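You operate a simulated robot arm through the tools that you are given. There is no shell and no other tool. Be economical: measure what you need, move in short steps, check, and stop when the job is done.

The job below is to be done with a simulated robot arm. You get a single attempt, and the scene is never put back.

TASK
Zero the blue register, then wipe up the grease stain.
Fine: it sits in the white box and stays there; switch the box on and off again; use the yellow pad and put it back. What is to be rubbed or washed off counts as gone when no trace of it is left.

It is judged by the outcome, as a careful person would: the job done as asked, and still so three seconds after it is handed in. It fails if anything else is knocked over, pushed out of place, dropped, spilled or broken.

THE ROBOT
A 7-joint arm with a two-finger parallel gripper, fixed in place. Base frame: the origin is at the foot of the arm, x ahead of it, y to its left, z up; the work surface is at about z = 0. Lengths are in m, angles in rad, forces in N, time in s.
With the tool pointing down near the work surface it reaches from about 0.24 to 0.62 m from the base axis. Its first joint turns from -1.152 to 1.152 rad. Payload 2.6 kg.
The TCP is the grasp point between the finger pads, 0.03 m short of the fingertips. In the tool frame z runs along the fingers and y along their closing line. The gripper opens to 0.094 m. The fingers are 0.028 m wide and 0.01 m thick; the gripper's body (0.05 by 0.096 m) begins 0.055 m behind the TCP.
Orientation is told as [roll, pitch, yaw] about the base's x, y, z axes, in that order, counted from this pose: with the fingers straight down and closing along the base's y, the tool's x points along the base's -x, its y along +y and its z along -z.

THE INTERFACE
- The arm moves only by the tool arm_command. Its argument "targets" is a list of rows, each a list of 7 numbers: the shift along the tool's x, y, z in m, then the turn, a rotation vector about the tool's x, y, z in rad, then the gripper command, from -1 (shut) to 1 (fully open), values between in proportion. In form: [[tx, ty, tz, wx, wy, wz, claw], ...]. A call has 1 to 20 rows; each row shifts and turns the commanded pose from where the row before left it, along the tool's axes as they then stand. Rows are played at 5 a second. More than 0.05 m and 0.15 rad between two rows, or a gripper value outside its range, and nothing of the call is played. Where a pose cannot be reached the arm comes as near as it can. A force on the tool above 40 N (or 10 N above the force at the start of the call, whichever is more), or a blocked arm, ends the call early, and 0.2 s more pass. The fingers move at their own pace (about 0.072 m/s each) and stop on an object; they squeeze with about 28 N. The grip force told is the motor's: it shows also when the fingers shut on nothing. Time passes only in rows, and 0.2 s behind the last, so rows that do not move let the fingers close. The reply holds the time, the measured pose of the TCP, the force on the tool along the base axes, the opening and the grip force, in the units named above and with some noise, with the torque about the TCP (base axes, N m) and any sound that the robot's microphone picked up, and new pictures: "views" is both (left out), scene, wrist or none.
- Cameras (640 x 400 px; columns grow to the right, rows downward): "scene" is fixed at [0.0533, 0.437, 0.5726]; the picture's right is [-0.70, -0.71, 0.00], its down [-0.36, 0.36, -0.86] and it looks along [0.61, -0.60, -0.51] (base axes); focal length 328 px, centre (320, 200). "wrist" rides on the gripper at [0.076, 0.014, -0.103] in the tool frame; the picture's right is [-0.18, 0.98, 0.00], its down [-0.75, -0.14, -0.64] and it looks along [-0.63, -0.12, 0.77] (tool axes); focal length 243 px, centre (320, 200).
- measure_at(camera, pixels): for up to 12 pixels [column, row] of the newest picture of that camera ("zoom" is the newest enlarged one), the place [x, y, z] in the base frame of the surface seen there, good to about 0.003 m, but the place of the scene camera against the robot may be out by one fixed shift of up to 0.012 m in any direction. No time passes.
- zoom(camera, box): a new picture of the part [left, top, right, bottom] of that camera's present view, enlarged. No time passes.
- hand_in(): hands the job in; it is judged then, once.

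Go step by step. Measure first, check grasps and placings, and put right what went wrong. The budget is 80 turns and 200 pictures, counting those below and the enlarged ones. Unless the task says otherwise, let go and move clear before handing in, and close with one line.

The tools are called after ">>>" as a command line: name --pt "numbers of a row" for each row, then --argument value for the rest, lists and objects as JSON in quotes. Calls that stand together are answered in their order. arm_command: Moves the arm, as the interface text tells. Its arguments: {"type":"object","properties":{"targets":{"type":"array"},"views":{"type":"string","enum":["both","scene","wrist","none"]}},"required":["targets"]} The other tools are called the same way: measure_at (camera, pixels) gives the place of the surface under pixels of a picture; zoom (camera, box) takes an enlarged picture of a part of a camera's view; hand_in () hands the job in.

At the start:

```text
time: 0.0
ee_pos: [0.3764, -0.0336, 0.3578]
ee_rot: [0.0, 0.001, 0.001]
force: [0.4, -0.8, 0.2]
ft_torque: [-0.02, -0.04, -0.01]
opening: 0.0943
gripper_force: 0.1
```

scene: 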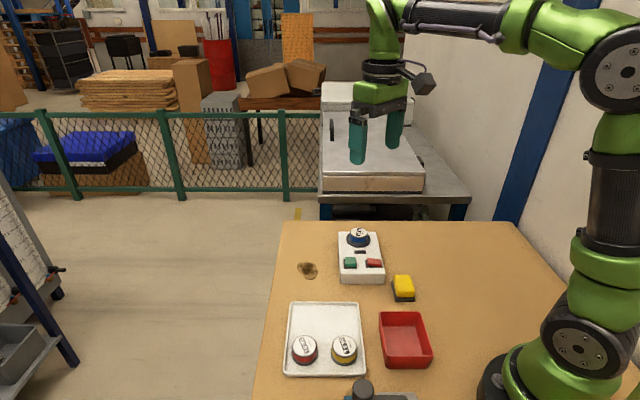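
wrist: 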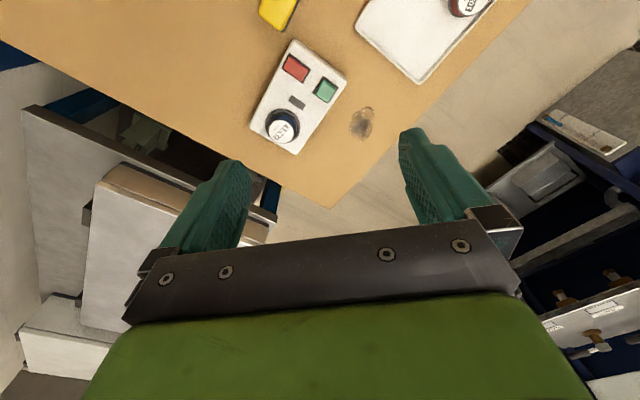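

The scene shows a white box with green and red buttons and a blue-ringed knob at about (358,237), a stain at (308,270) and a yellow pad at (403,288). I'll look closer at these.

>>> zoom --camera "scene" --box '[290, 220, 430, 308]'

>>> zoom --camera "wrist" --box '[230, 30, 390, 160]'

>>> zoom --camera "scene" --box '[270, 290, 450, 400]'

>>> measure_at --camera "scene" --pixels '[[358, 232], [350, 262], [374, 262], [361, 251], [308, 270], [403, 281], [404, 297], [340, 236], [377, 236], [342, 279], [383, 279], [300, 262]]'

>>> measure_at --camera "wrist" --pixels '[[281, 126], [296, 68], [325, 90], [297, 103], [362, 122], [275, 12], [250, 128], [292, 40]]'

```text
4.55 times, centred on (360, 264) of scene
```

zoom: 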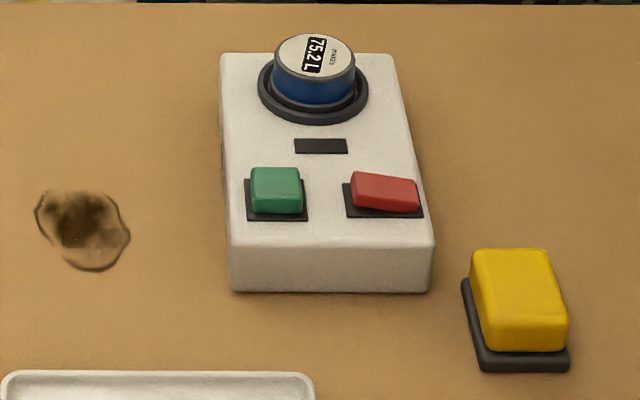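

```text
3.08 times, centred on (310, 95) of wrist
```

zoom: 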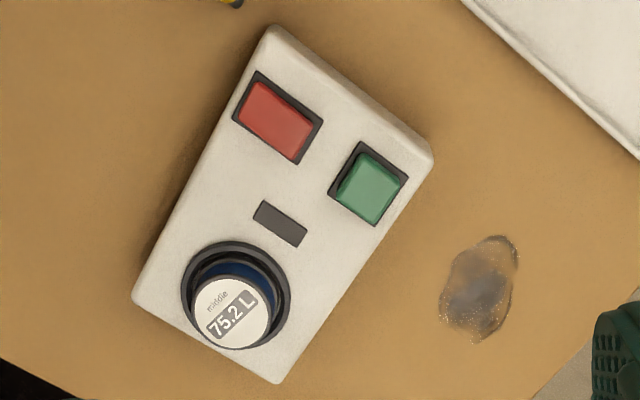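

```text
3.56 times, centred on (360, 345) of scene
```

zoom: 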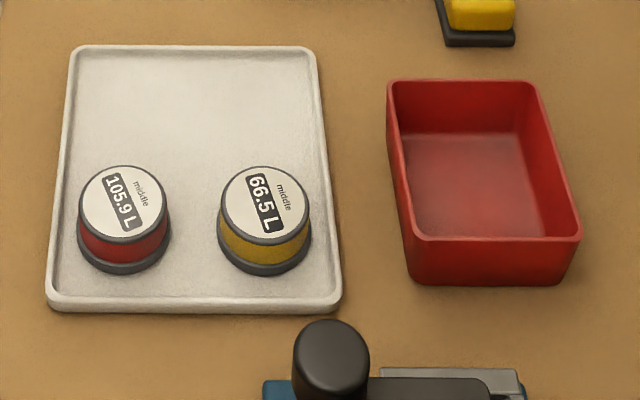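

```text
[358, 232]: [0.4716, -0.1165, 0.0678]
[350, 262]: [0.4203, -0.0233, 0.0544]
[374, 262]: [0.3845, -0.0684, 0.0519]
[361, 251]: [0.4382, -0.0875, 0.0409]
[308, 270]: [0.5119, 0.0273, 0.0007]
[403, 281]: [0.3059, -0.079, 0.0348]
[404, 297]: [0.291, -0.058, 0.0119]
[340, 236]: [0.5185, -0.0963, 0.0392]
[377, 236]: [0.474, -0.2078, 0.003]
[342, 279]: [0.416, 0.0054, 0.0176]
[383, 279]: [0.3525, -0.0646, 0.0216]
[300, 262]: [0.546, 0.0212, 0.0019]
```

```text
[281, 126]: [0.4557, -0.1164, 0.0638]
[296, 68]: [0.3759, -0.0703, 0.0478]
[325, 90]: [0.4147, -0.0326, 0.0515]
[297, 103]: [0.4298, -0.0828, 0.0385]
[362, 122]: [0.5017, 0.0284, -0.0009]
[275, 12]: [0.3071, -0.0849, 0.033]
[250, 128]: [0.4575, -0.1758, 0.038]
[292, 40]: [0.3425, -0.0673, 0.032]
```

The register reads 75.2 L, with green and red buttons and a dark lamp window between them. The two cameras differ by about 8 mm, so I'll trust the wrist camera. I'll close the fingers and come down above the green button.

>>> arm_command --pt "-0.01 0 0.04 0 0 0 -1" --pt "-0.01 0 0.04 0 0 0 -1" --pt "-0.01 0 0.04 0 0 0 -1" --pt "-0.01 0 0.04 0 0 0 -1" --pt "0 0 0.03 0 0 0 -1" --pt "0 0 0 0 0 0 -1"

```text
time: 1.4
ee_pos: [0.4168, -0.0318, 0.1674]
ee_rot: [0.0, 0.0, 0.0]
force: [0.6, -0.4, -0.5]
ft_torque: [0.0, 0.03, 0.02]
opening: 0.0
gripper_force: 28.3
```

scene: 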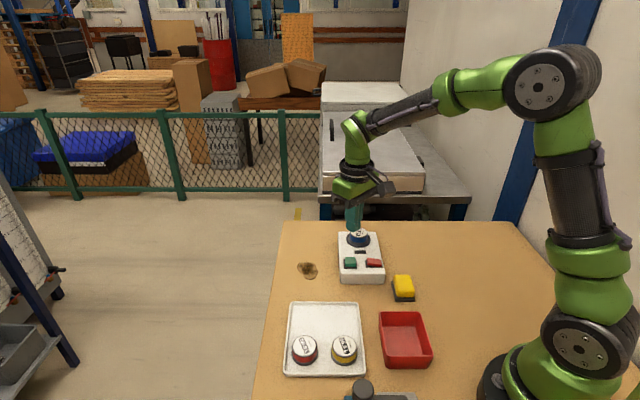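
wrist: 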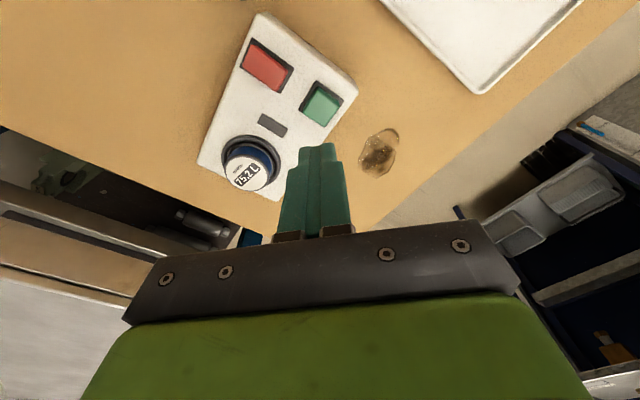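

The fingertips are above the box and the green button is at wrist (322,104). I'll measure it again from here.

>>> measure_at --camera "wrist" --pixels '[[322, 104], [310, 100], [333, 108], [267, 65], [380, 155], [272, 125]]'

>>> zoom --camera "wrist" --box '[190, 0, 370, 200]'

```text
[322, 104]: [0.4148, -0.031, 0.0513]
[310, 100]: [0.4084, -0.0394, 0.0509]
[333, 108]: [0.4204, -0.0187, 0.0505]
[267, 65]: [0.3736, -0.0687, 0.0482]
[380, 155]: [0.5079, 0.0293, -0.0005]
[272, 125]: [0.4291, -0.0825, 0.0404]
```

```text
2.00 times, centred on (280, 100) of wrist
```

zoom: 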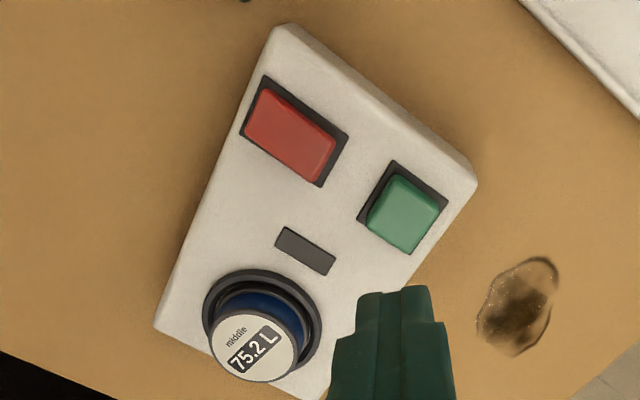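

The green button's top is at about (0.4145, -0.031, 0.051), almost straight below the tip. I'll press it slowly.

>>> arm_command --pt "0.002 0.001 0.04 0 0 0 -1" --pt "0 0 0.037 0 0 0 -1" --pt "0 0 0.004 0 0 0 -1" --pt "0 0 0.002 0 0 0 -1" --pt "0 0 0.002 0 0 0 -1" --pt "0 0 0.002 0 0 0 -1"

```text
time: 2.8
ee_pos: [0.4145, -0.0317, 0.0823]
ee_rot: [0.001, -0.001, 0.001]
force: [-0.4, 0.9, -0.8]
ft_torque: [-0.01, -0.03, 0.0]
opening: 0.0
gripper_force: 27.9
```

scene: 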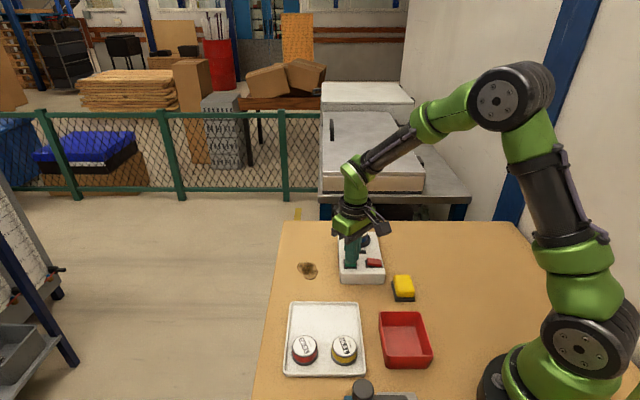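
wrist: 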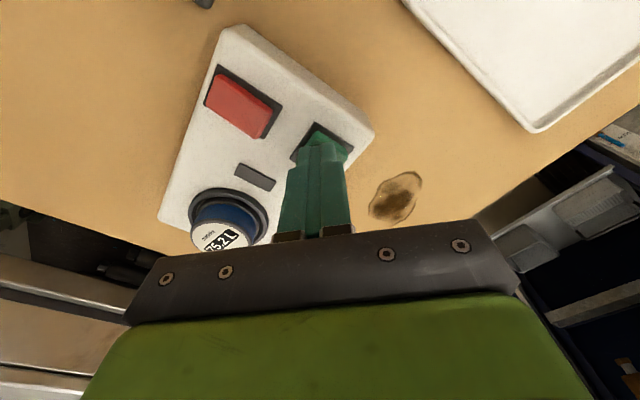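

The tip is on or just above the green button with no force yet. I'll keep pressing in 1.5 mm steps.

>>> arm_command --pt "0 0 0.0015 0 0 0 -1" --pt "0 0 0.0015 0 0 0 -1" --pt "0 0 0.0015 0 0 0 -1" --views "wrist"

```text
time: 3.6
ee_pos: [0.4155, -0.0318, 0.0774]
ee_rot: [0.0, 0.0, 0.001]
force: [0.4, 0.9, 2.7]
ft_torque: [0.03, 0.0, 0.06]
opening: 0.0002
gripper_force: 28.0
heard: click
```

wrist: 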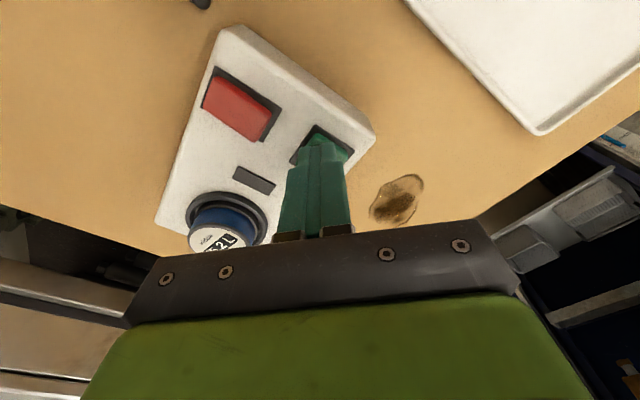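

A click was heard and the button yielded at 2.7 N. I'll raise the arm and look at the lamp and display.

>>> arm_command --pt "0 0 -0.03 0 0 0 -1" --pt "0 0 -0.04 0 0 0 -1" --pt "0 0 -0.02 0 0 0 -1" --views "none"

>>> zoom --camera "wrist" --box '[190, 0, 370, 200]'

>>> zoom --camera "scene" --box '[290, 220, 430, 308]'

```text
time: 4.4
ee_pos: [0.4142, -0.0327, 0.1684]
ee_rot: [0.0, 0.001, -0.001]
force: [0.2, 0.6, 0.3]
ft_torque: [0.01, 0.05, 0.03]
opening: 0.0
gripper_force: 28.2
```

```text
2.00 times, centred on (280, 100) of wrist
```

zoom: 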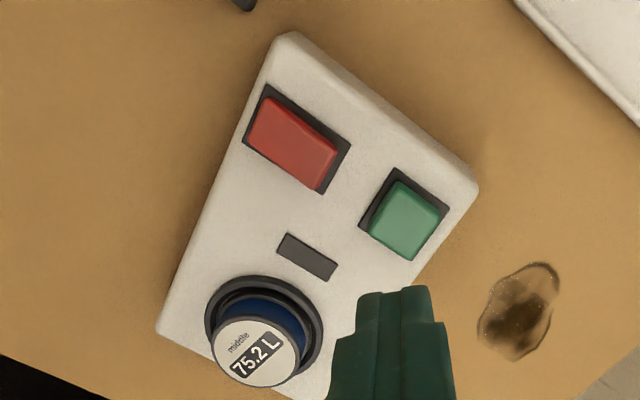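

```text
4.55 times, centred on (360, 264) of scene
```

zoom: 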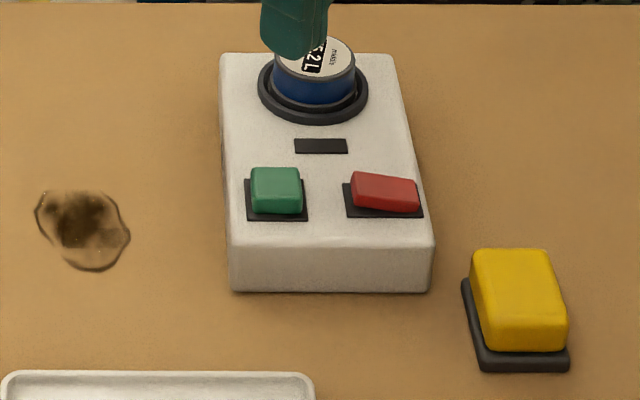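

There was a click, but the lamp stays dark and the display still reads 75.2 L. The red part looks like a tilted rocker, probably the power switch, with green as the reset. I'll measure the rocker's tilt.

>>> zoom --camera "scene" --box '[340, 240, 390, 285]'

>>> measure_at --camera "wrist" --pixels '[[257, 58], [262, 66], [267, 71], [275, 77], [281, 84], [260, 80], [320, 108], [274, 128]]'

>>> zoom --camera "wrist" --box '[230, 30, 300, 110]'

```text
8.89 times, centred on (365, 262) of scene
```

zoom: 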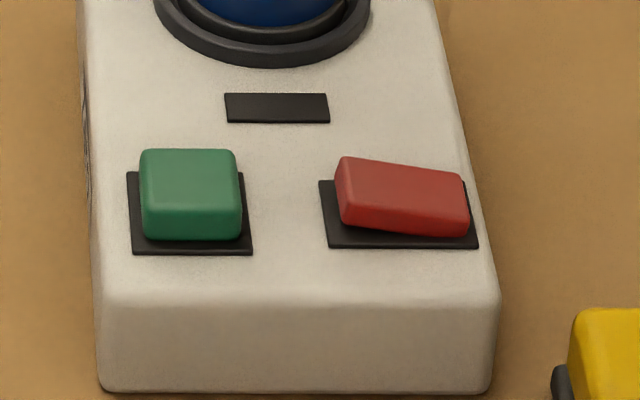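

```text
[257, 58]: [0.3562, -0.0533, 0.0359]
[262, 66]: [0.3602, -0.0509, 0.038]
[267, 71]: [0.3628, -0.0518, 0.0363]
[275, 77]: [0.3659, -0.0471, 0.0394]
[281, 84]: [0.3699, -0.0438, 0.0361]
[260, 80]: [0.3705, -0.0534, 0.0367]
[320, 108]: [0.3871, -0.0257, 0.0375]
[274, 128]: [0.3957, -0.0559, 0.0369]
```

```text
5.00 times, centred on (265, 70) of wrist
```

zoom: 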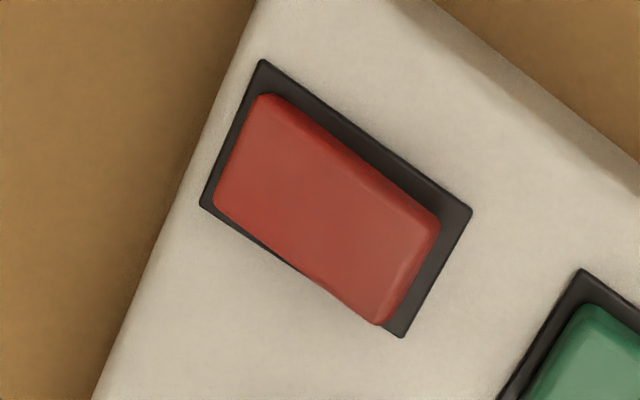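

It is a rocker, with its raised end on the side nearest green. The wrist picture behind those measurements was stale, so I'll measure on the zoomed view.

>>> measure_at --camera "zoom" --pixels '[[250, 150], [325, 200], [385, 240], [405, 255], [360, 290], [290, 150], [460, 212], [210, 205], [262, 65], [400, 333]]'

```text
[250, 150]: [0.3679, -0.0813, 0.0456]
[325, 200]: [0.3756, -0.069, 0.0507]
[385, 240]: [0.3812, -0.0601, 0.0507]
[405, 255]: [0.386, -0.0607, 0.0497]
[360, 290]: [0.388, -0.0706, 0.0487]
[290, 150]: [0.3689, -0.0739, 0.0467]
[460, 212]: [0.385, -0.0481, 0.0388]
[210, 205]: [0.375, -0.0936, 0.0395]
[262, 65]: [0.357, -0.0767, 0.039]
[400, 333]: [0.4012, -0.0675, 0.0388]
```

The rocker's centre is about (0.380, -0.0715), with its long axis at 45° and its raised end near (0.388, -0.063). I'll turn the tool 45° and move above that end.

>>> arm_command --pt "0.0262 -0.0303 0 0 0 0 -1" --pt "0 0 0 0 0 0.131 -1" --pt "0 0 0 0 0 0.131 -1" --pt "0 0 0 0 0 0.131 -1" --pt "0 0 0 0 0 0.131 -1" --pt "0 0 0 0 0 0.131 -1" --pt "0 0 0 0 0 0.131 -1" --pt "0 0 0.04 0 0 0 -1" --pt "0 0 0.03 0 0 0 -1"

```text
time: 6.4
ee_pos: [0.3883, -0.0621, 0.0969]
ee_rot: [-0.002, -0.001, -0.787]
force: [-0.8, 0.0, -0.3]
ft_torque: [0.0, 0.01, -0.02]
opening: 0.0001
gripper_force: 28.5
```

scene: 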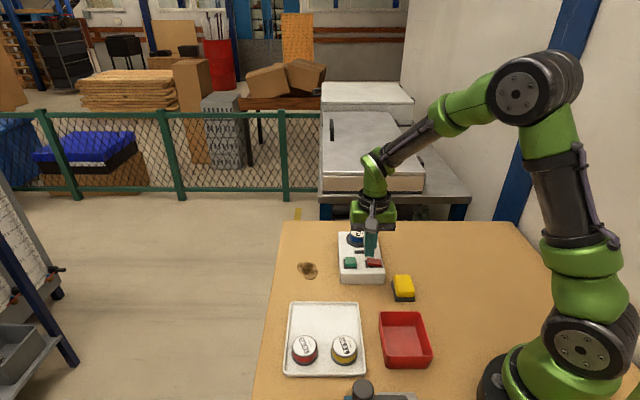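
wrist: 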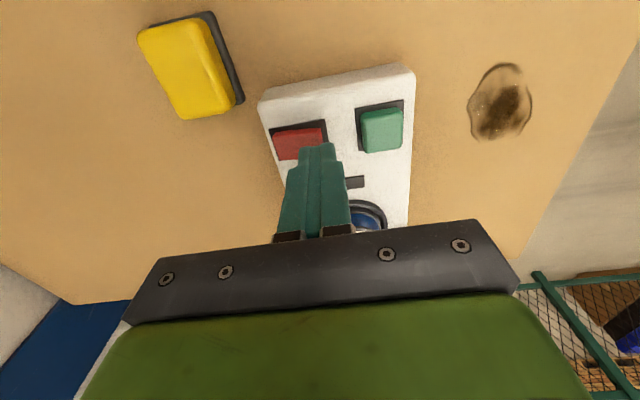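

The tip is above the rocker's raised end (wrist 318,145). I'll press down in small steps.

>>> arm_command --pt "0 0 0.01 0 0 0 -1" --pt "0 0 0.004 0 0 0 -1" --pt "0 0 0.002 0 0 0 -1" --pt "0 0 0.002 0 0 0 -1" --pt "0 0 0.002 0 0 0 -1" --views "wrist"

```text
time: 7.6
ee_pos: [0.3894, -0.062, 0.0784]
ee_rot: [0.004, -0.002, -0.786]
force: [2.1, 6.0, 11.1]
ft_torque: [0.11, 0.02, -0.03]
opening: 0.0
gripper_force: 27.8
```

wrist: 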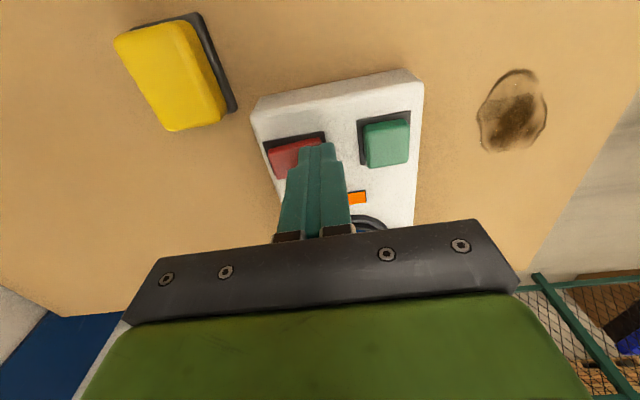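

The lamp at (358,198) is now orange, so the box is on. I'll lift off and check the display and the box's position.

>>> arm_command --pt "0 0 -0.02 0 0 0 -1" --pt "0 0 -0.04 0 0 0 -1" --pt "0 0 -0.03 0 0 0 -1"

>>> zoom --camera "wrist" --box '[230, 30, 450, 200]'

>>> zoom --camera "scene" --box '[290, 220, 430, 308]'

```text
time: 8.4
ee_pos: [0.3879, -0.0619, 0.1651]
ee_rot: [0.001, 0.001, -0.787]
force: [-0.3, -0.4, -0.7]
ft_torque: [0.0, 0.04, 0.0]
opening: 0.0001
gripper_force: 28.3
```

scene: 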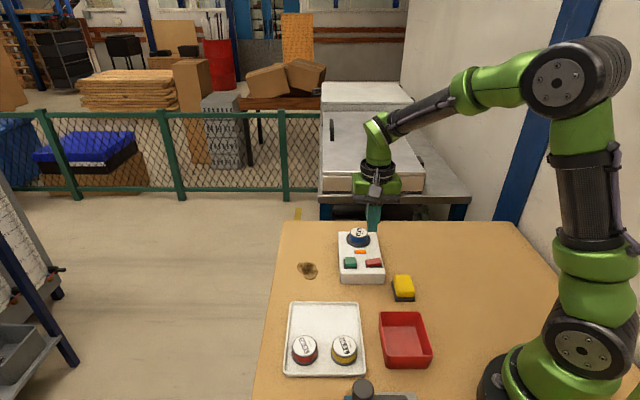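
wrist: 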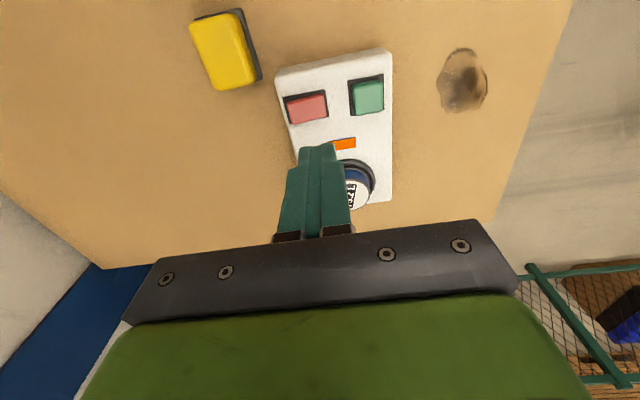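

```text
2.35 times, centred on (340, 115) of wrist
```

zoom: 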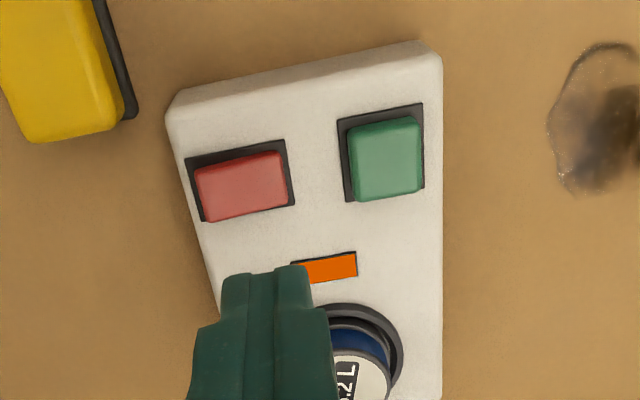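

```text
4.55 times, centred on (360, 264) of scene
```

zoom: 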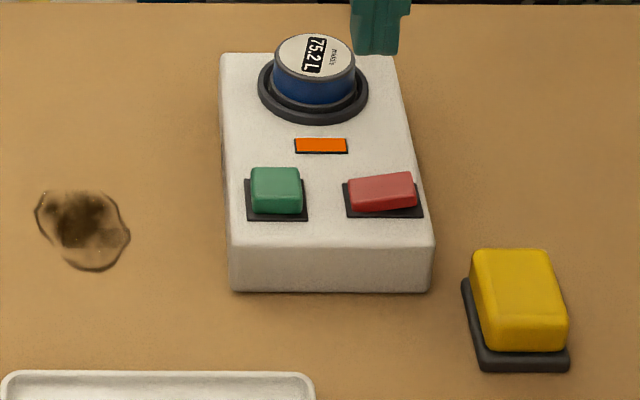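

The box is on, it hasn't moved, and the display still reads 75.2 L. Now I'll press green again at (0.4145, -0.031).

>>> arm_command --pt "0.003 0.0407 0 0 0 0 -1" --pt "0 0 0.04 0 0 0 -1" --pt "0 0 0.04 0 0 0 -1" --pt "0 0 0.003 0 0 0 -1" --pt "0 0 0.002 0 0 0 -1" --pt "0 0 0.002 0 0 0 -1" --pt "0 0 0.001 0 0 0 -1" --pt "0 0 0 0 0 0 -1"

>>> zoom --camera "scene" --box '[290, 220, 430, 308]'

```text
time: 10.2
ee_pos: [0.4162, -0.0339, 0.0783]
ee_rot: [-0.001, 0.0, -0.787]
force: [-0.6, 0.2, 1.5]
ft_torque: [0.02, 0.0, 0.02]
opening: 0.0003
gripper_force: 27.8
```

scene: 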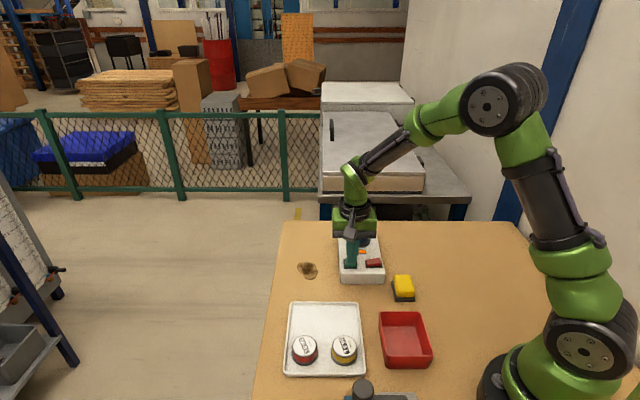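
wrist: 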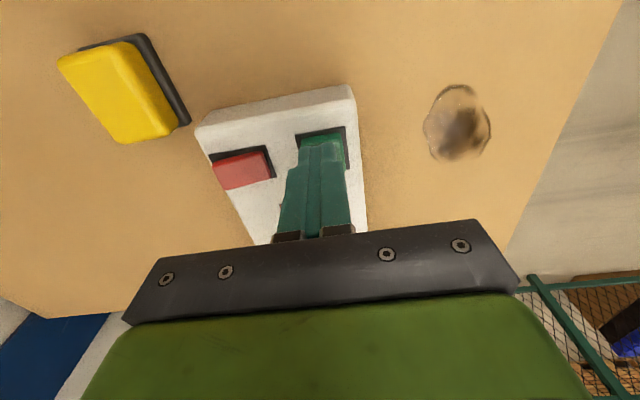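

```text
4.55 times, centred on (360, 264) of scene
```

zoom: 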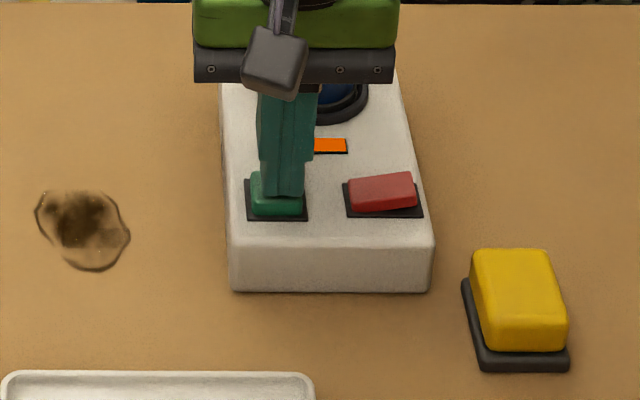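

No click yet this time, at z = 0.0783 and 1.5 N. I'll press 2 mm deeper.

>>> arm_command --pt "0 0 0.001 0 0 0 -1" --pt "0 0 0.001 0 0 0 -1" --pt "0 0 0 0 0 0 -1" --views "none"

```text
time: 11.0
ee_pos: [0.4149, -0.033, 0.0776]
ee_rot: [0.0, 0.0, -0.787]
force: [-1.4, -1.8, 2.5]
ft_torque: [0.01, 0.03, 0.0]
opening: 0.0001
gripper_force: 28.2
heard: click
```

It clicked. I'll lift off and check the display.

>>> arm_command --pt "0 0 -0.03 0 0 0 -1" --pt "0 0 -0.04 0 0 0 -1" --pt "0 0 -0.02 0 0 0 -1" --pt "-0.003 -0.0407 0 0 0 0 -1" --views "wrist"

>>> zoom --camera "scene" --box '[290, 220, 430, 308]'

```text
time: 12.0
ee_pos: [0.3886, -0.0632, 0.1682]
ee_rot: [0.001, 0.001, -0.788]
force: [-0.8, 0.9, 0.5]
ft_torque: [0.0, 0.0, -0.01]
opening: 0.0
gripper_force: 28.0
```

wrist: 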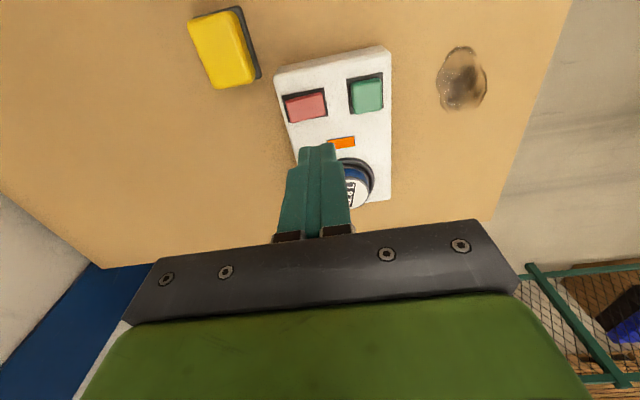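

```text
4.55 times, centred on (360, 264) of scene
```

zoom: 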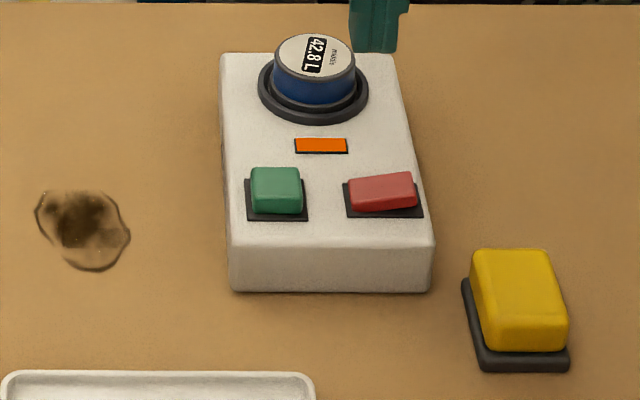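

The display now reads 42.8 L. I'll wait briefly to see whether it keeps counting down or drops only with each press.

>>> arm_command --pt "0 0 0 0 0 0 -1" --pt "0 0 0 0 0 0 -1" --pt "0 0 0 0 0 0 -1" --pt "0 0 0 0 0 0 -1" --pt "0 0 0 0 0 0 -1" --views "none"

>>> zoom --camera "scene" --box '[340, 220, 380, 248]'

```text
time: 13.2
ee_pos: [0.3889, -0.0633, 0.168]
ee_rot: [0.0, -0.001, -0.788]
force: [0.3, 0.5, -0.3]
ft_torque: [-0.01, 0.02, 0.02]
opening: 0.0
gripper_force: 28.0
```

```text
14.29 times, centred on (360, 234) of scene
```

zoom: 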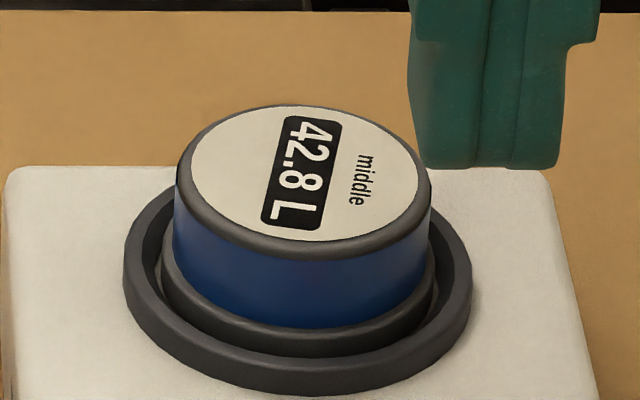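

It holds steady at 42.8 L, so it falls per press or while held. I'll press again with the tool back at yaw 0, where the wrist camera can see the display.

>>> arm_command --pt "0 0 0 0 0 -0.131 -1" --pt "0 0 0 0 0 -0.131 -1" --pt "0 0 0 0 0 -0.131 -1" --pt "0 0 0 0 0 -0.131 -1" --pt "0 0 0 0 0 -0.131 -1" --pt "0 0 0 0 0 -0.131 -1" --pt "-0.0256 0.0323 0.03 0 0 0 -1" --pt "0 0 0.04 0 0 0 -1" --pt "0 0 0.018 0 0 0 -1" --pt "0 0 0.002 0 0 0 -1" --pt "0 0 0.001 0 0 0 -1" --views "none"

>>> zoom --camera "wrist" --box '[180, 180, 280, 250]'

```text
refused: row 7 steps farther than a row can; nothing moved
```

```text
5.71 times, centred on (230, 215) of wrist
```

zoom: 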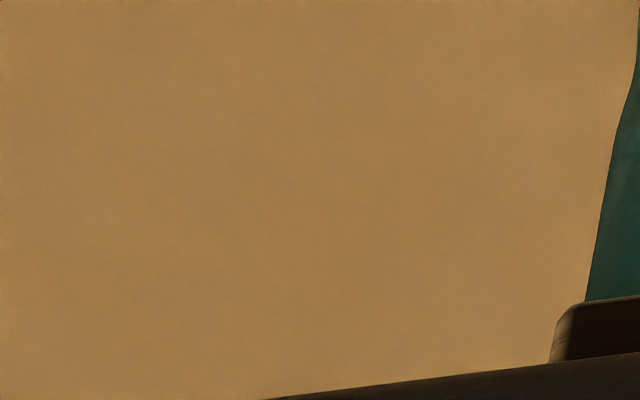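

One row was too long, so nothing moved. I'll split it and send it again.

>>> arm_command --pt "0 0 0 0 0 -0.131 -1" --pt "0 0 0 0 0 -0.131 -1" --pt "0 0 0 0 0 -0.131 -1" --pt "0 0 0 0 0 -0.131 -1" --pt "0 0 0 0 0 -0.131 -1" --pt "0 0 0 0 0 -0.131 -1" --pt "-0.0256 0.0323 0.0 0 0 0 -1" --pt "0 0 0.035 0 0 0 -1" --pt "0 0 0.035 0 0 0 -1" --pt "0 0 0.017 0 0 0 -1" --pt "0 0 0.002 0 0 0 -1" --pt "0 0 0.001 0 0 0 -1" --views "none"

>>> zoom --camera "wrist" --box '[180, 180, 280, 250]'

```text
time: 15.8
ee_pos: [0.4142, -0.0301, 0.0781]
ee_rot: [0.002, 0.001, 0.0]
force: [-1.7, 1.1, 2.9]
ft_torque: [0.03, -0.01, 0.04]
opening: 0.0
gripper_force: 28.0
heard: click
```

```text
5.71 times, centred on (230, 215) of wrist
```

zoom: 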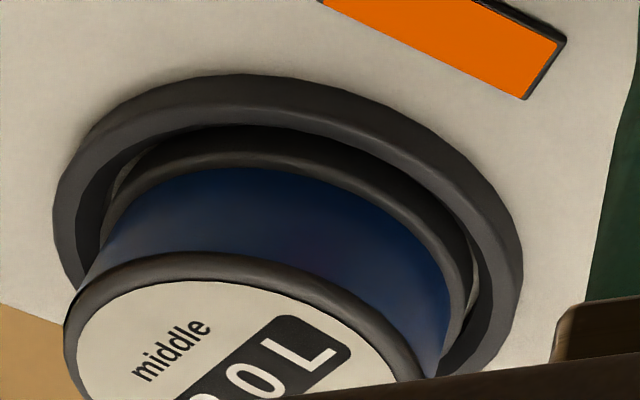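

It clicked, and the display ends in "0 L". I'll hold one more tick and see whether it changes.

>>> arm_command --pt "0 0 0 0 0 0 -1" --views "none"

>>> zoom --camera "wrist" --box '[180, 180, 280, 250]'

```text
time: 16.2
ee_pos: [0.4141, -0.0308, 0.077]
ee_rot: [0.0, 0.0, -0.001]
force: [-0.8, 1.3, 1.6]
ft_torque: [0.01, 0.05, -0.03]
opening: 0.0
gripper_force: 27.7
```

```text
5.71 times, centred on (230, 215) of wrist
```

zoom: 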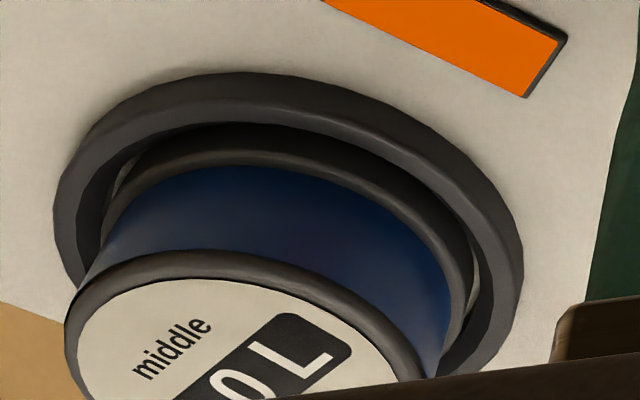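

The text is shifting, so it counts down while held. I'll hold about a second more, then lift and read it.

>>> arm_command --pt "0 0 0 0 0 0 -1" --pt "0 0 0 0 0 0 -1" --pt "0 0 0 0 0 0 -1" --pt "0 0 0 0 0 0 -1" --pt "0 0 -0.03 0 0 0 -1" --pt "0 0 -0.04 0 0 0 -1" --pt "0 0 -0.02 0 0 0 -1" --views "none"

>>> zoom --camera "wrist" --box '[190, 0, 370, 200]'

```text
time: 17.8
ee_pos: [0.414, -0.0287, 0.1677]
ee_rot: [0.0, 0.001, 0.001]
force: [0.2, -0.8, 0.6]
ft_torque: [0.0, -0.02, -0.01]
opening: 0.0001
gripper_force: 27.5
```

```text
2.00 times, centred on (280, 100) of wrist
```

zoom: 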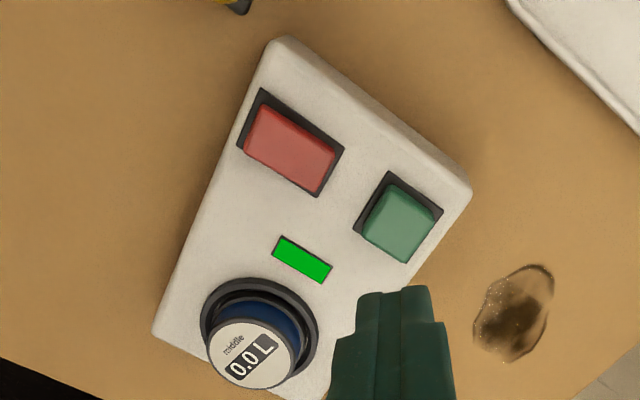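

The display reads 0.0 L and the lamp is green, so the register is zeroed. Next I'll switch the box off by pressing the rocker's other end, near (0.371, -0.080).

>>> arm_command --pt "0.0215 -0.025 0 0 0 0 -1" --pt "0.0215 -0.025 0 0 0 0 -1" --pt "0 0 0 0 0 0.131 -1" --pt "0 0 0 0 0 0.131 -1" --pt "0 0 0 0 0 0.131 -1" --pt "0 0 0 0 0 0.131 -1" --pt "0 0 0 0 0 0.131 -1" --pt "0 0 0 0 0 0.131 -1" --pt "0 0 0.04 0 0 0 -1" --pt "0 0 0.03 0 0 0 -1" --views "wrist"

>>> zoom --camera "wrist" --box '[240, 40, 440, 240]'

```text
time: 20.0
ee_pos: [0.3705, -0.079, 0.0959]
ee_rot: [-0.001, -0.001, -0.79]
force: [-0.9, -0.2, -1.0]
ft_torque: [0.01, 0.0, -0.02]
opening: 0.0
gripper_force: 28.1
```

wrist: 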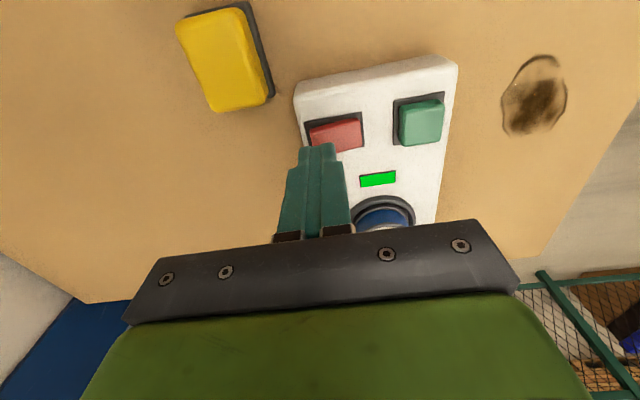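

```text
2.00 times, centred on (340, 140) of wrist
```

zoom: 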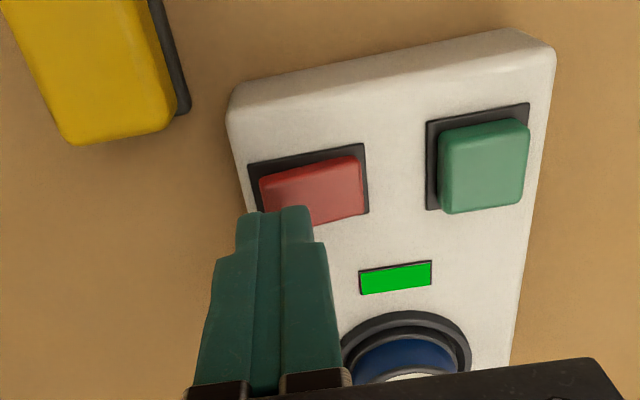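

The tip is above the end now raised (away from green). I'll press it.

>>> arm_command --pt "0 0 0.01 0 0 0 -1" --pt "0 0 0.004 0 0 0 -1" --pt "0 0 0.002 0 0 0 -1" --pt "0 0 0.002 0 0 0 -1" --views "wrist"

```text
time: 21.0
ee_pos: [0.3714, -0.0812, 0.0789]
ee_rot: [0.0, -0.001, -0.787]
force: [-0.7, -1.1, 0.5]
ft_torque: [0.04, 0.02, 0.02]
opening: 0.0
gripper_force: 27.8
```

wrist: 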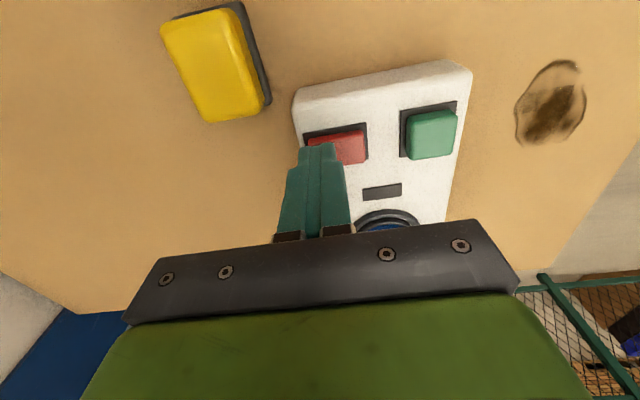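

The lamp is dark again. I'll lift off, check the display and measure the yellow pad.

>>> arm_command --pt "0 0 -0.02 0 0 0 -1" --pt "0 0 -0.04 0 0 0 -1" --pt "0 0 -0.04 0 0 0 -1" --pt "0.0 0.0 -0.02 0 0 0 1"

>>> zoom --camera "scene" --box '[290, 220, 430, 308]'

>>> zoom --camera "wrist" --box '[150, 0, 350, 130]'

```text
time: 22.0
ee_pos: [0.3714, -0.0818, 0.2004]
ee_rot: [-0.001, 0.001, -0.786]
force: [0.3, -0.2, 0.3]
ft_torque: [0.03, -0.05, 0.0]
opening: 0.0535
gripper_force: 0.0
```

scene: 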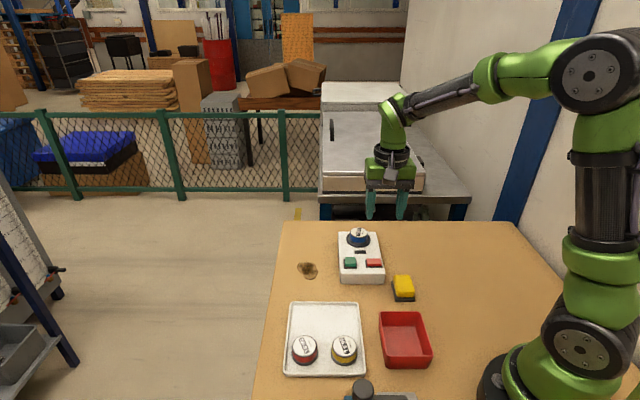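
wrist: 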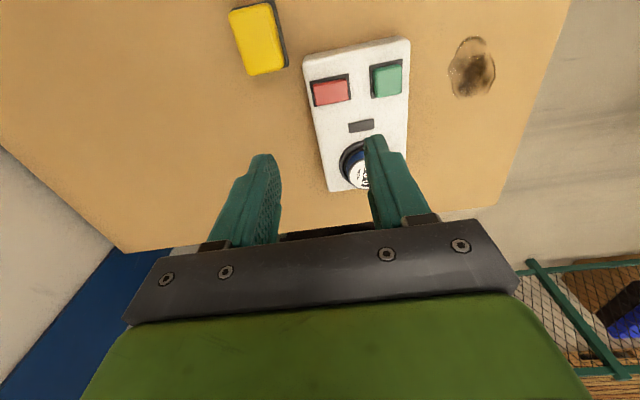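

```text
4.55 times, centred on (360, 264) of scene
```

zoom: 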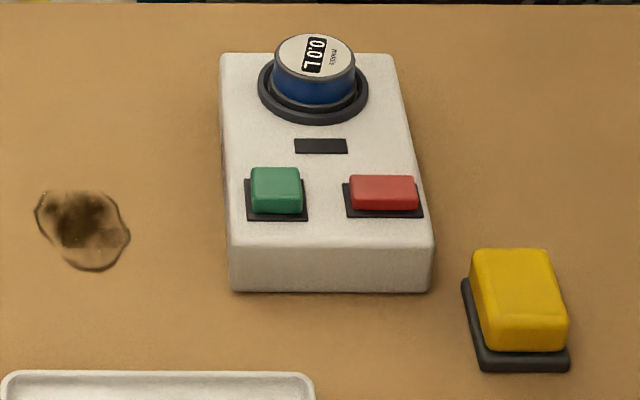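

```text
3.08 times, centred on (250, 65) of wrist
```

zoom: 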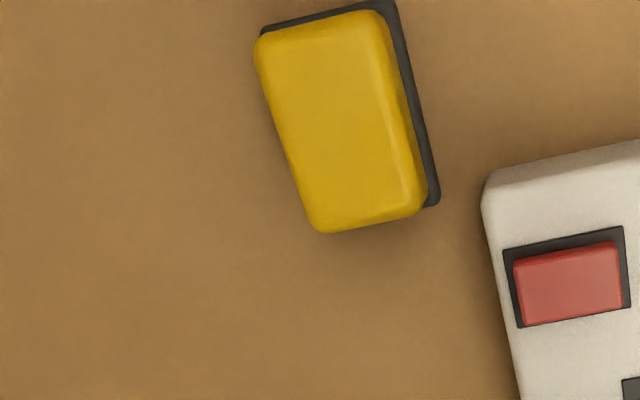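

The display reads 0.0 L and the lamp is dark, but the rocker looks level rather than fully tipped back as at the start. I'll press that end again, slightly deeper, to seat it.

>>> arm_command --pt "0 0 0 0 0 0 -1" --pt "0 0 0 0 0 0 -1" --pt "0 0 0.04 0 0 0 -1" --pt "0 0 0.04 0 0 0 -1" --pt "0 0 0.03 0 0 0 -1" --pt "0 0 0.008 0 0 0 -1" --pt "0 0 0.002 0 0 0 -1" --pt "0 0 0.002 0 0 0 -1" --pt "0 0 0.002 0 0 0 -1" --views "wrist"

```text
time: 23.9
ee_pos: [0.3716, -0.0804, 0.0785]
ee_rot: [0.001, -0.001, -0.791]
force: [-3.2, -0.1, 7.2]
ft_torque: [0.03, 0.07, 0.02]
opening: 0.0001
gripper_force: 28.1
stopped in row 9: the force on the tool passed its limit at 48 N (the readings are from after the stop); the commanded pose is now the measured one
```

wrist: 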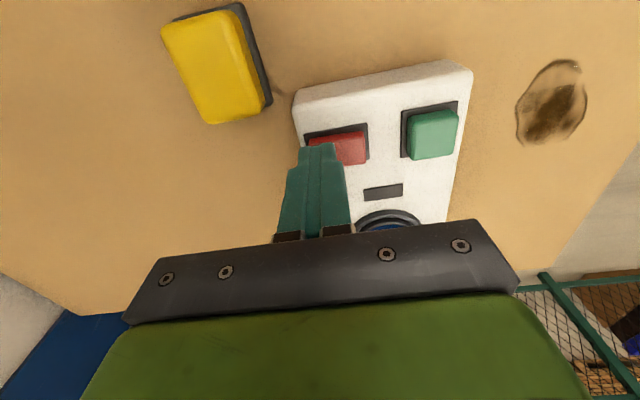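

The force limit tripped, so the end is at its stop. I'll lift and look.

>>> arm_command --pt "0 0 -0.02 0 0 0 -1" --pt "0 0 -0.04 0 0 0 -1" --pt "0 0 -0.04 0 0 0 -1" --pt "0.0 0.0 -0.02 0 0 0 -1" --views "scene"

>>> zoom --camera "scene" --box '[340, 220, 390, 285]'

>>> zoom --camera "wrist" --box '[300, 30, 430, 200]'

```text
time: 24.9
ee_pos: [0.3692, -0.0809, 0.2011]
ee_rot: [0.002, -0.001, -0.791]
force: [0.4, -0.1, -0.1]
ft_torque: [0.02, -0.02, -0.01]
opening: 0.0001
gripper_force: 28.2
```

scene: 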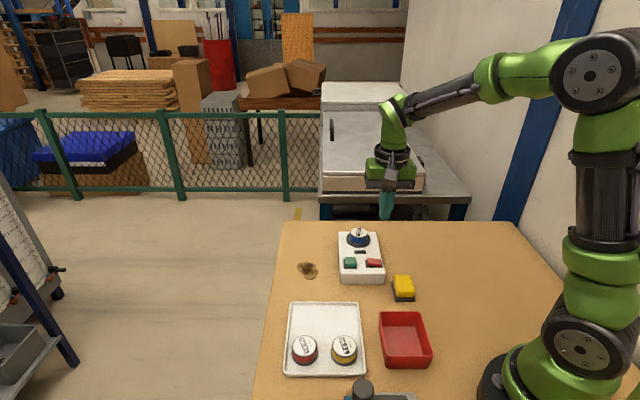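

```text
6.15 times, centred on (365, 252) of scene
```

zoom: 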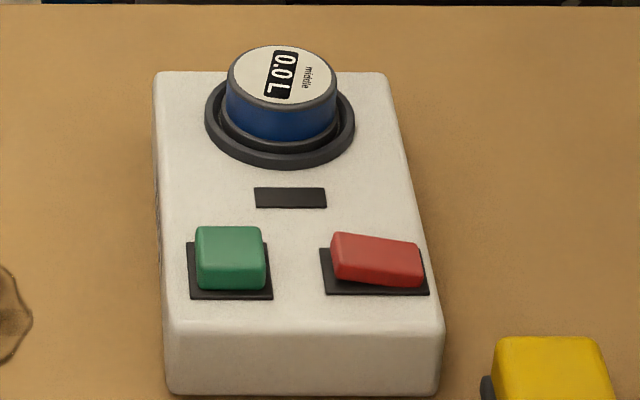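

```text
2.35 times, centred on (365, 115) of wrist
```

zoom: 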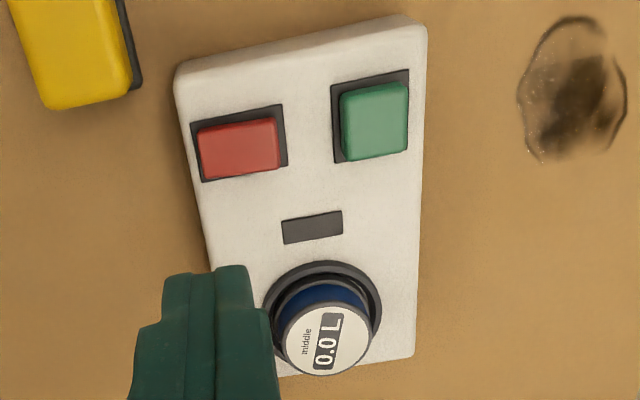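

The rocker is back as it was at the start, the lamp is dark and the display reads 0.0 L. Now I'll open the gripper and move over the yellow pad to measure it.

>>> arm_command --pt "0.0233 -0.0233 0 0 0 0 1" --pt "0.0233 -0.0233 0 0 0 0 1" --pt "0 0 0.02 0 0 0 1"

>>> zoom --camera "wrist" --box '[220, 20, 420, 180]'

```text
time: 25.7
ee_pos: [0.3051, -0.0804, 0.1783]
ee_rot: [0.002, 0.001, -0.792]
force: [0.5, 0.5, -0.5]
ft_torque: [0.03, 0.01, 0.02]
opening: 0.0939
gripper_force: 0.0
```

scene: 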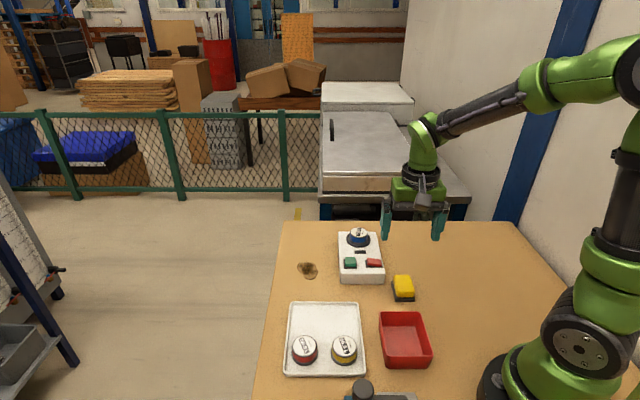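
wrist: 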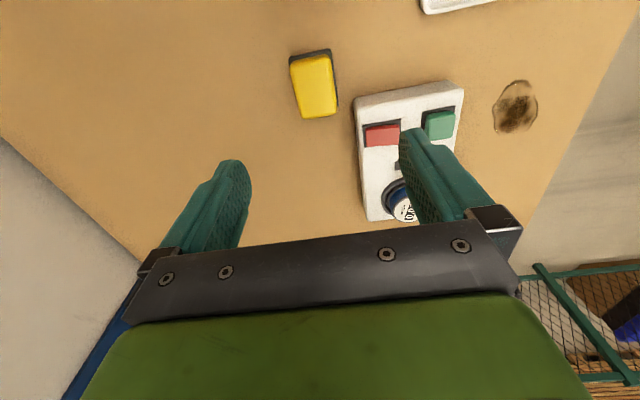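

```text
2.50 times, centred on (320, 100) of wrist
```

zoom: 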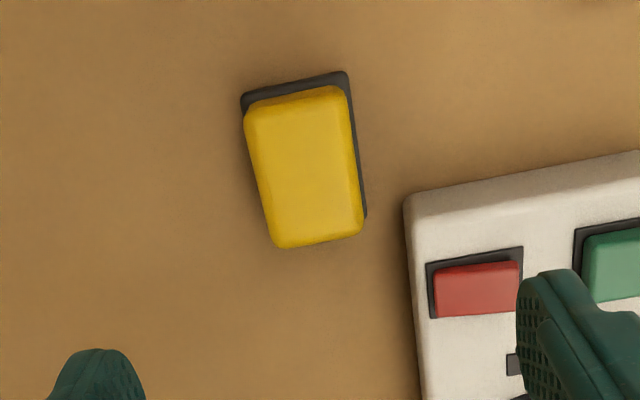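

>>> measure_at --camera "zoom" --pixels '[[255, 118], [340, 95], [280, 240], [358, 228], [305, 168], [242, 98], [346, 73], [365, 215], [410, 200]]'

>>> zoom --camera "scene" --box '[385, 268, 425, 308]'

```text
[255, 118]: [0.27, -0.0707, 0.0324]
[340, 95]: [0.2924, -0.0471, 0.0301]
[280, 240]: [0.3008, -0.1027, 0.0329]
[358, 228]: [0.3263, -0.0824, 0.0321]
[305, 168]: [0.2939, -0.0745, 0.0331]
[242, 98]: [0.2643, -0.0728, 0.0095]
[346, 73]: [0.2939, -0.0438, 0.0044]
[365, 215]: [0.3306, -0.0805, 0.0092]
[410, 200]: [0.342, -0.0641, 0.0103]
```

```text
10.00 times, centred on (405, 288) of scene
```

zoom: 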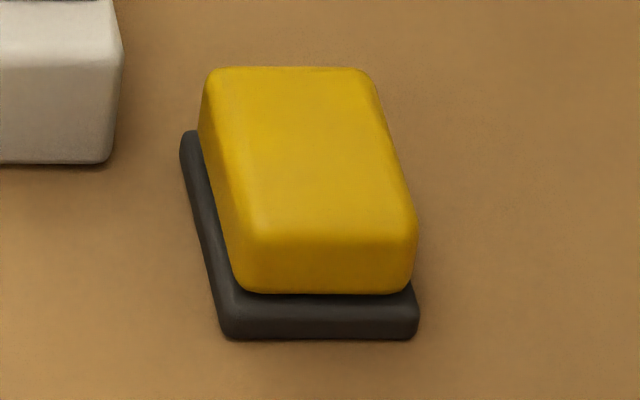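

The pad's centre is about (0.297, -0.076), its top is at z = 0.033, and its short side is already along the closing line. I'll narrow the opening to clear the box, come down and grip the yellow part above its dark base.

>>> arm_command --pt "0.0088 -0.0025 0 0 0 0 0.28" --pt "0 0 0.04 0 0 0 0.28" --pt "0 0 0.04 0 0 0 0.28" --pt "0 0 0.03 0 0 0 0.28" --pt "0 0 0.022 0 0 0 0.28" --pt "0 0 0 0 0 0 0.28"

```text
time: 27.1
ee_pos: [0.2971, -0.0768, 0.046]
ee_rot: [0.002, -0.001, -0.792]
force: [-1.1, 0.3, 0.1]
ft_torque: [0.02, 0.03, 0.03]
opening: 0.0604
gripper_force: 0.1
```

scene: 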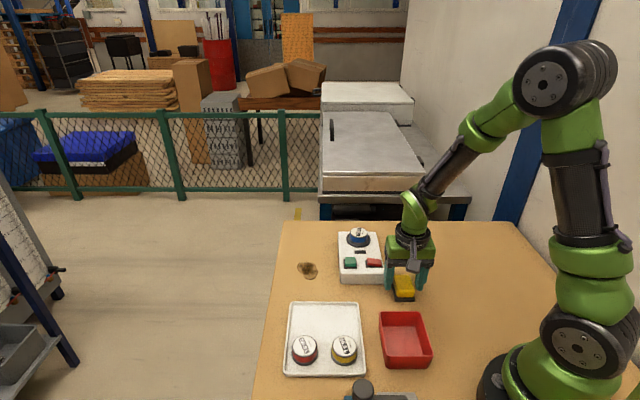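
wrist: 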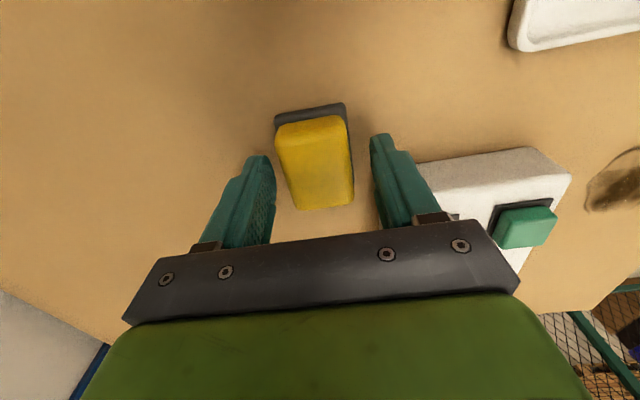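

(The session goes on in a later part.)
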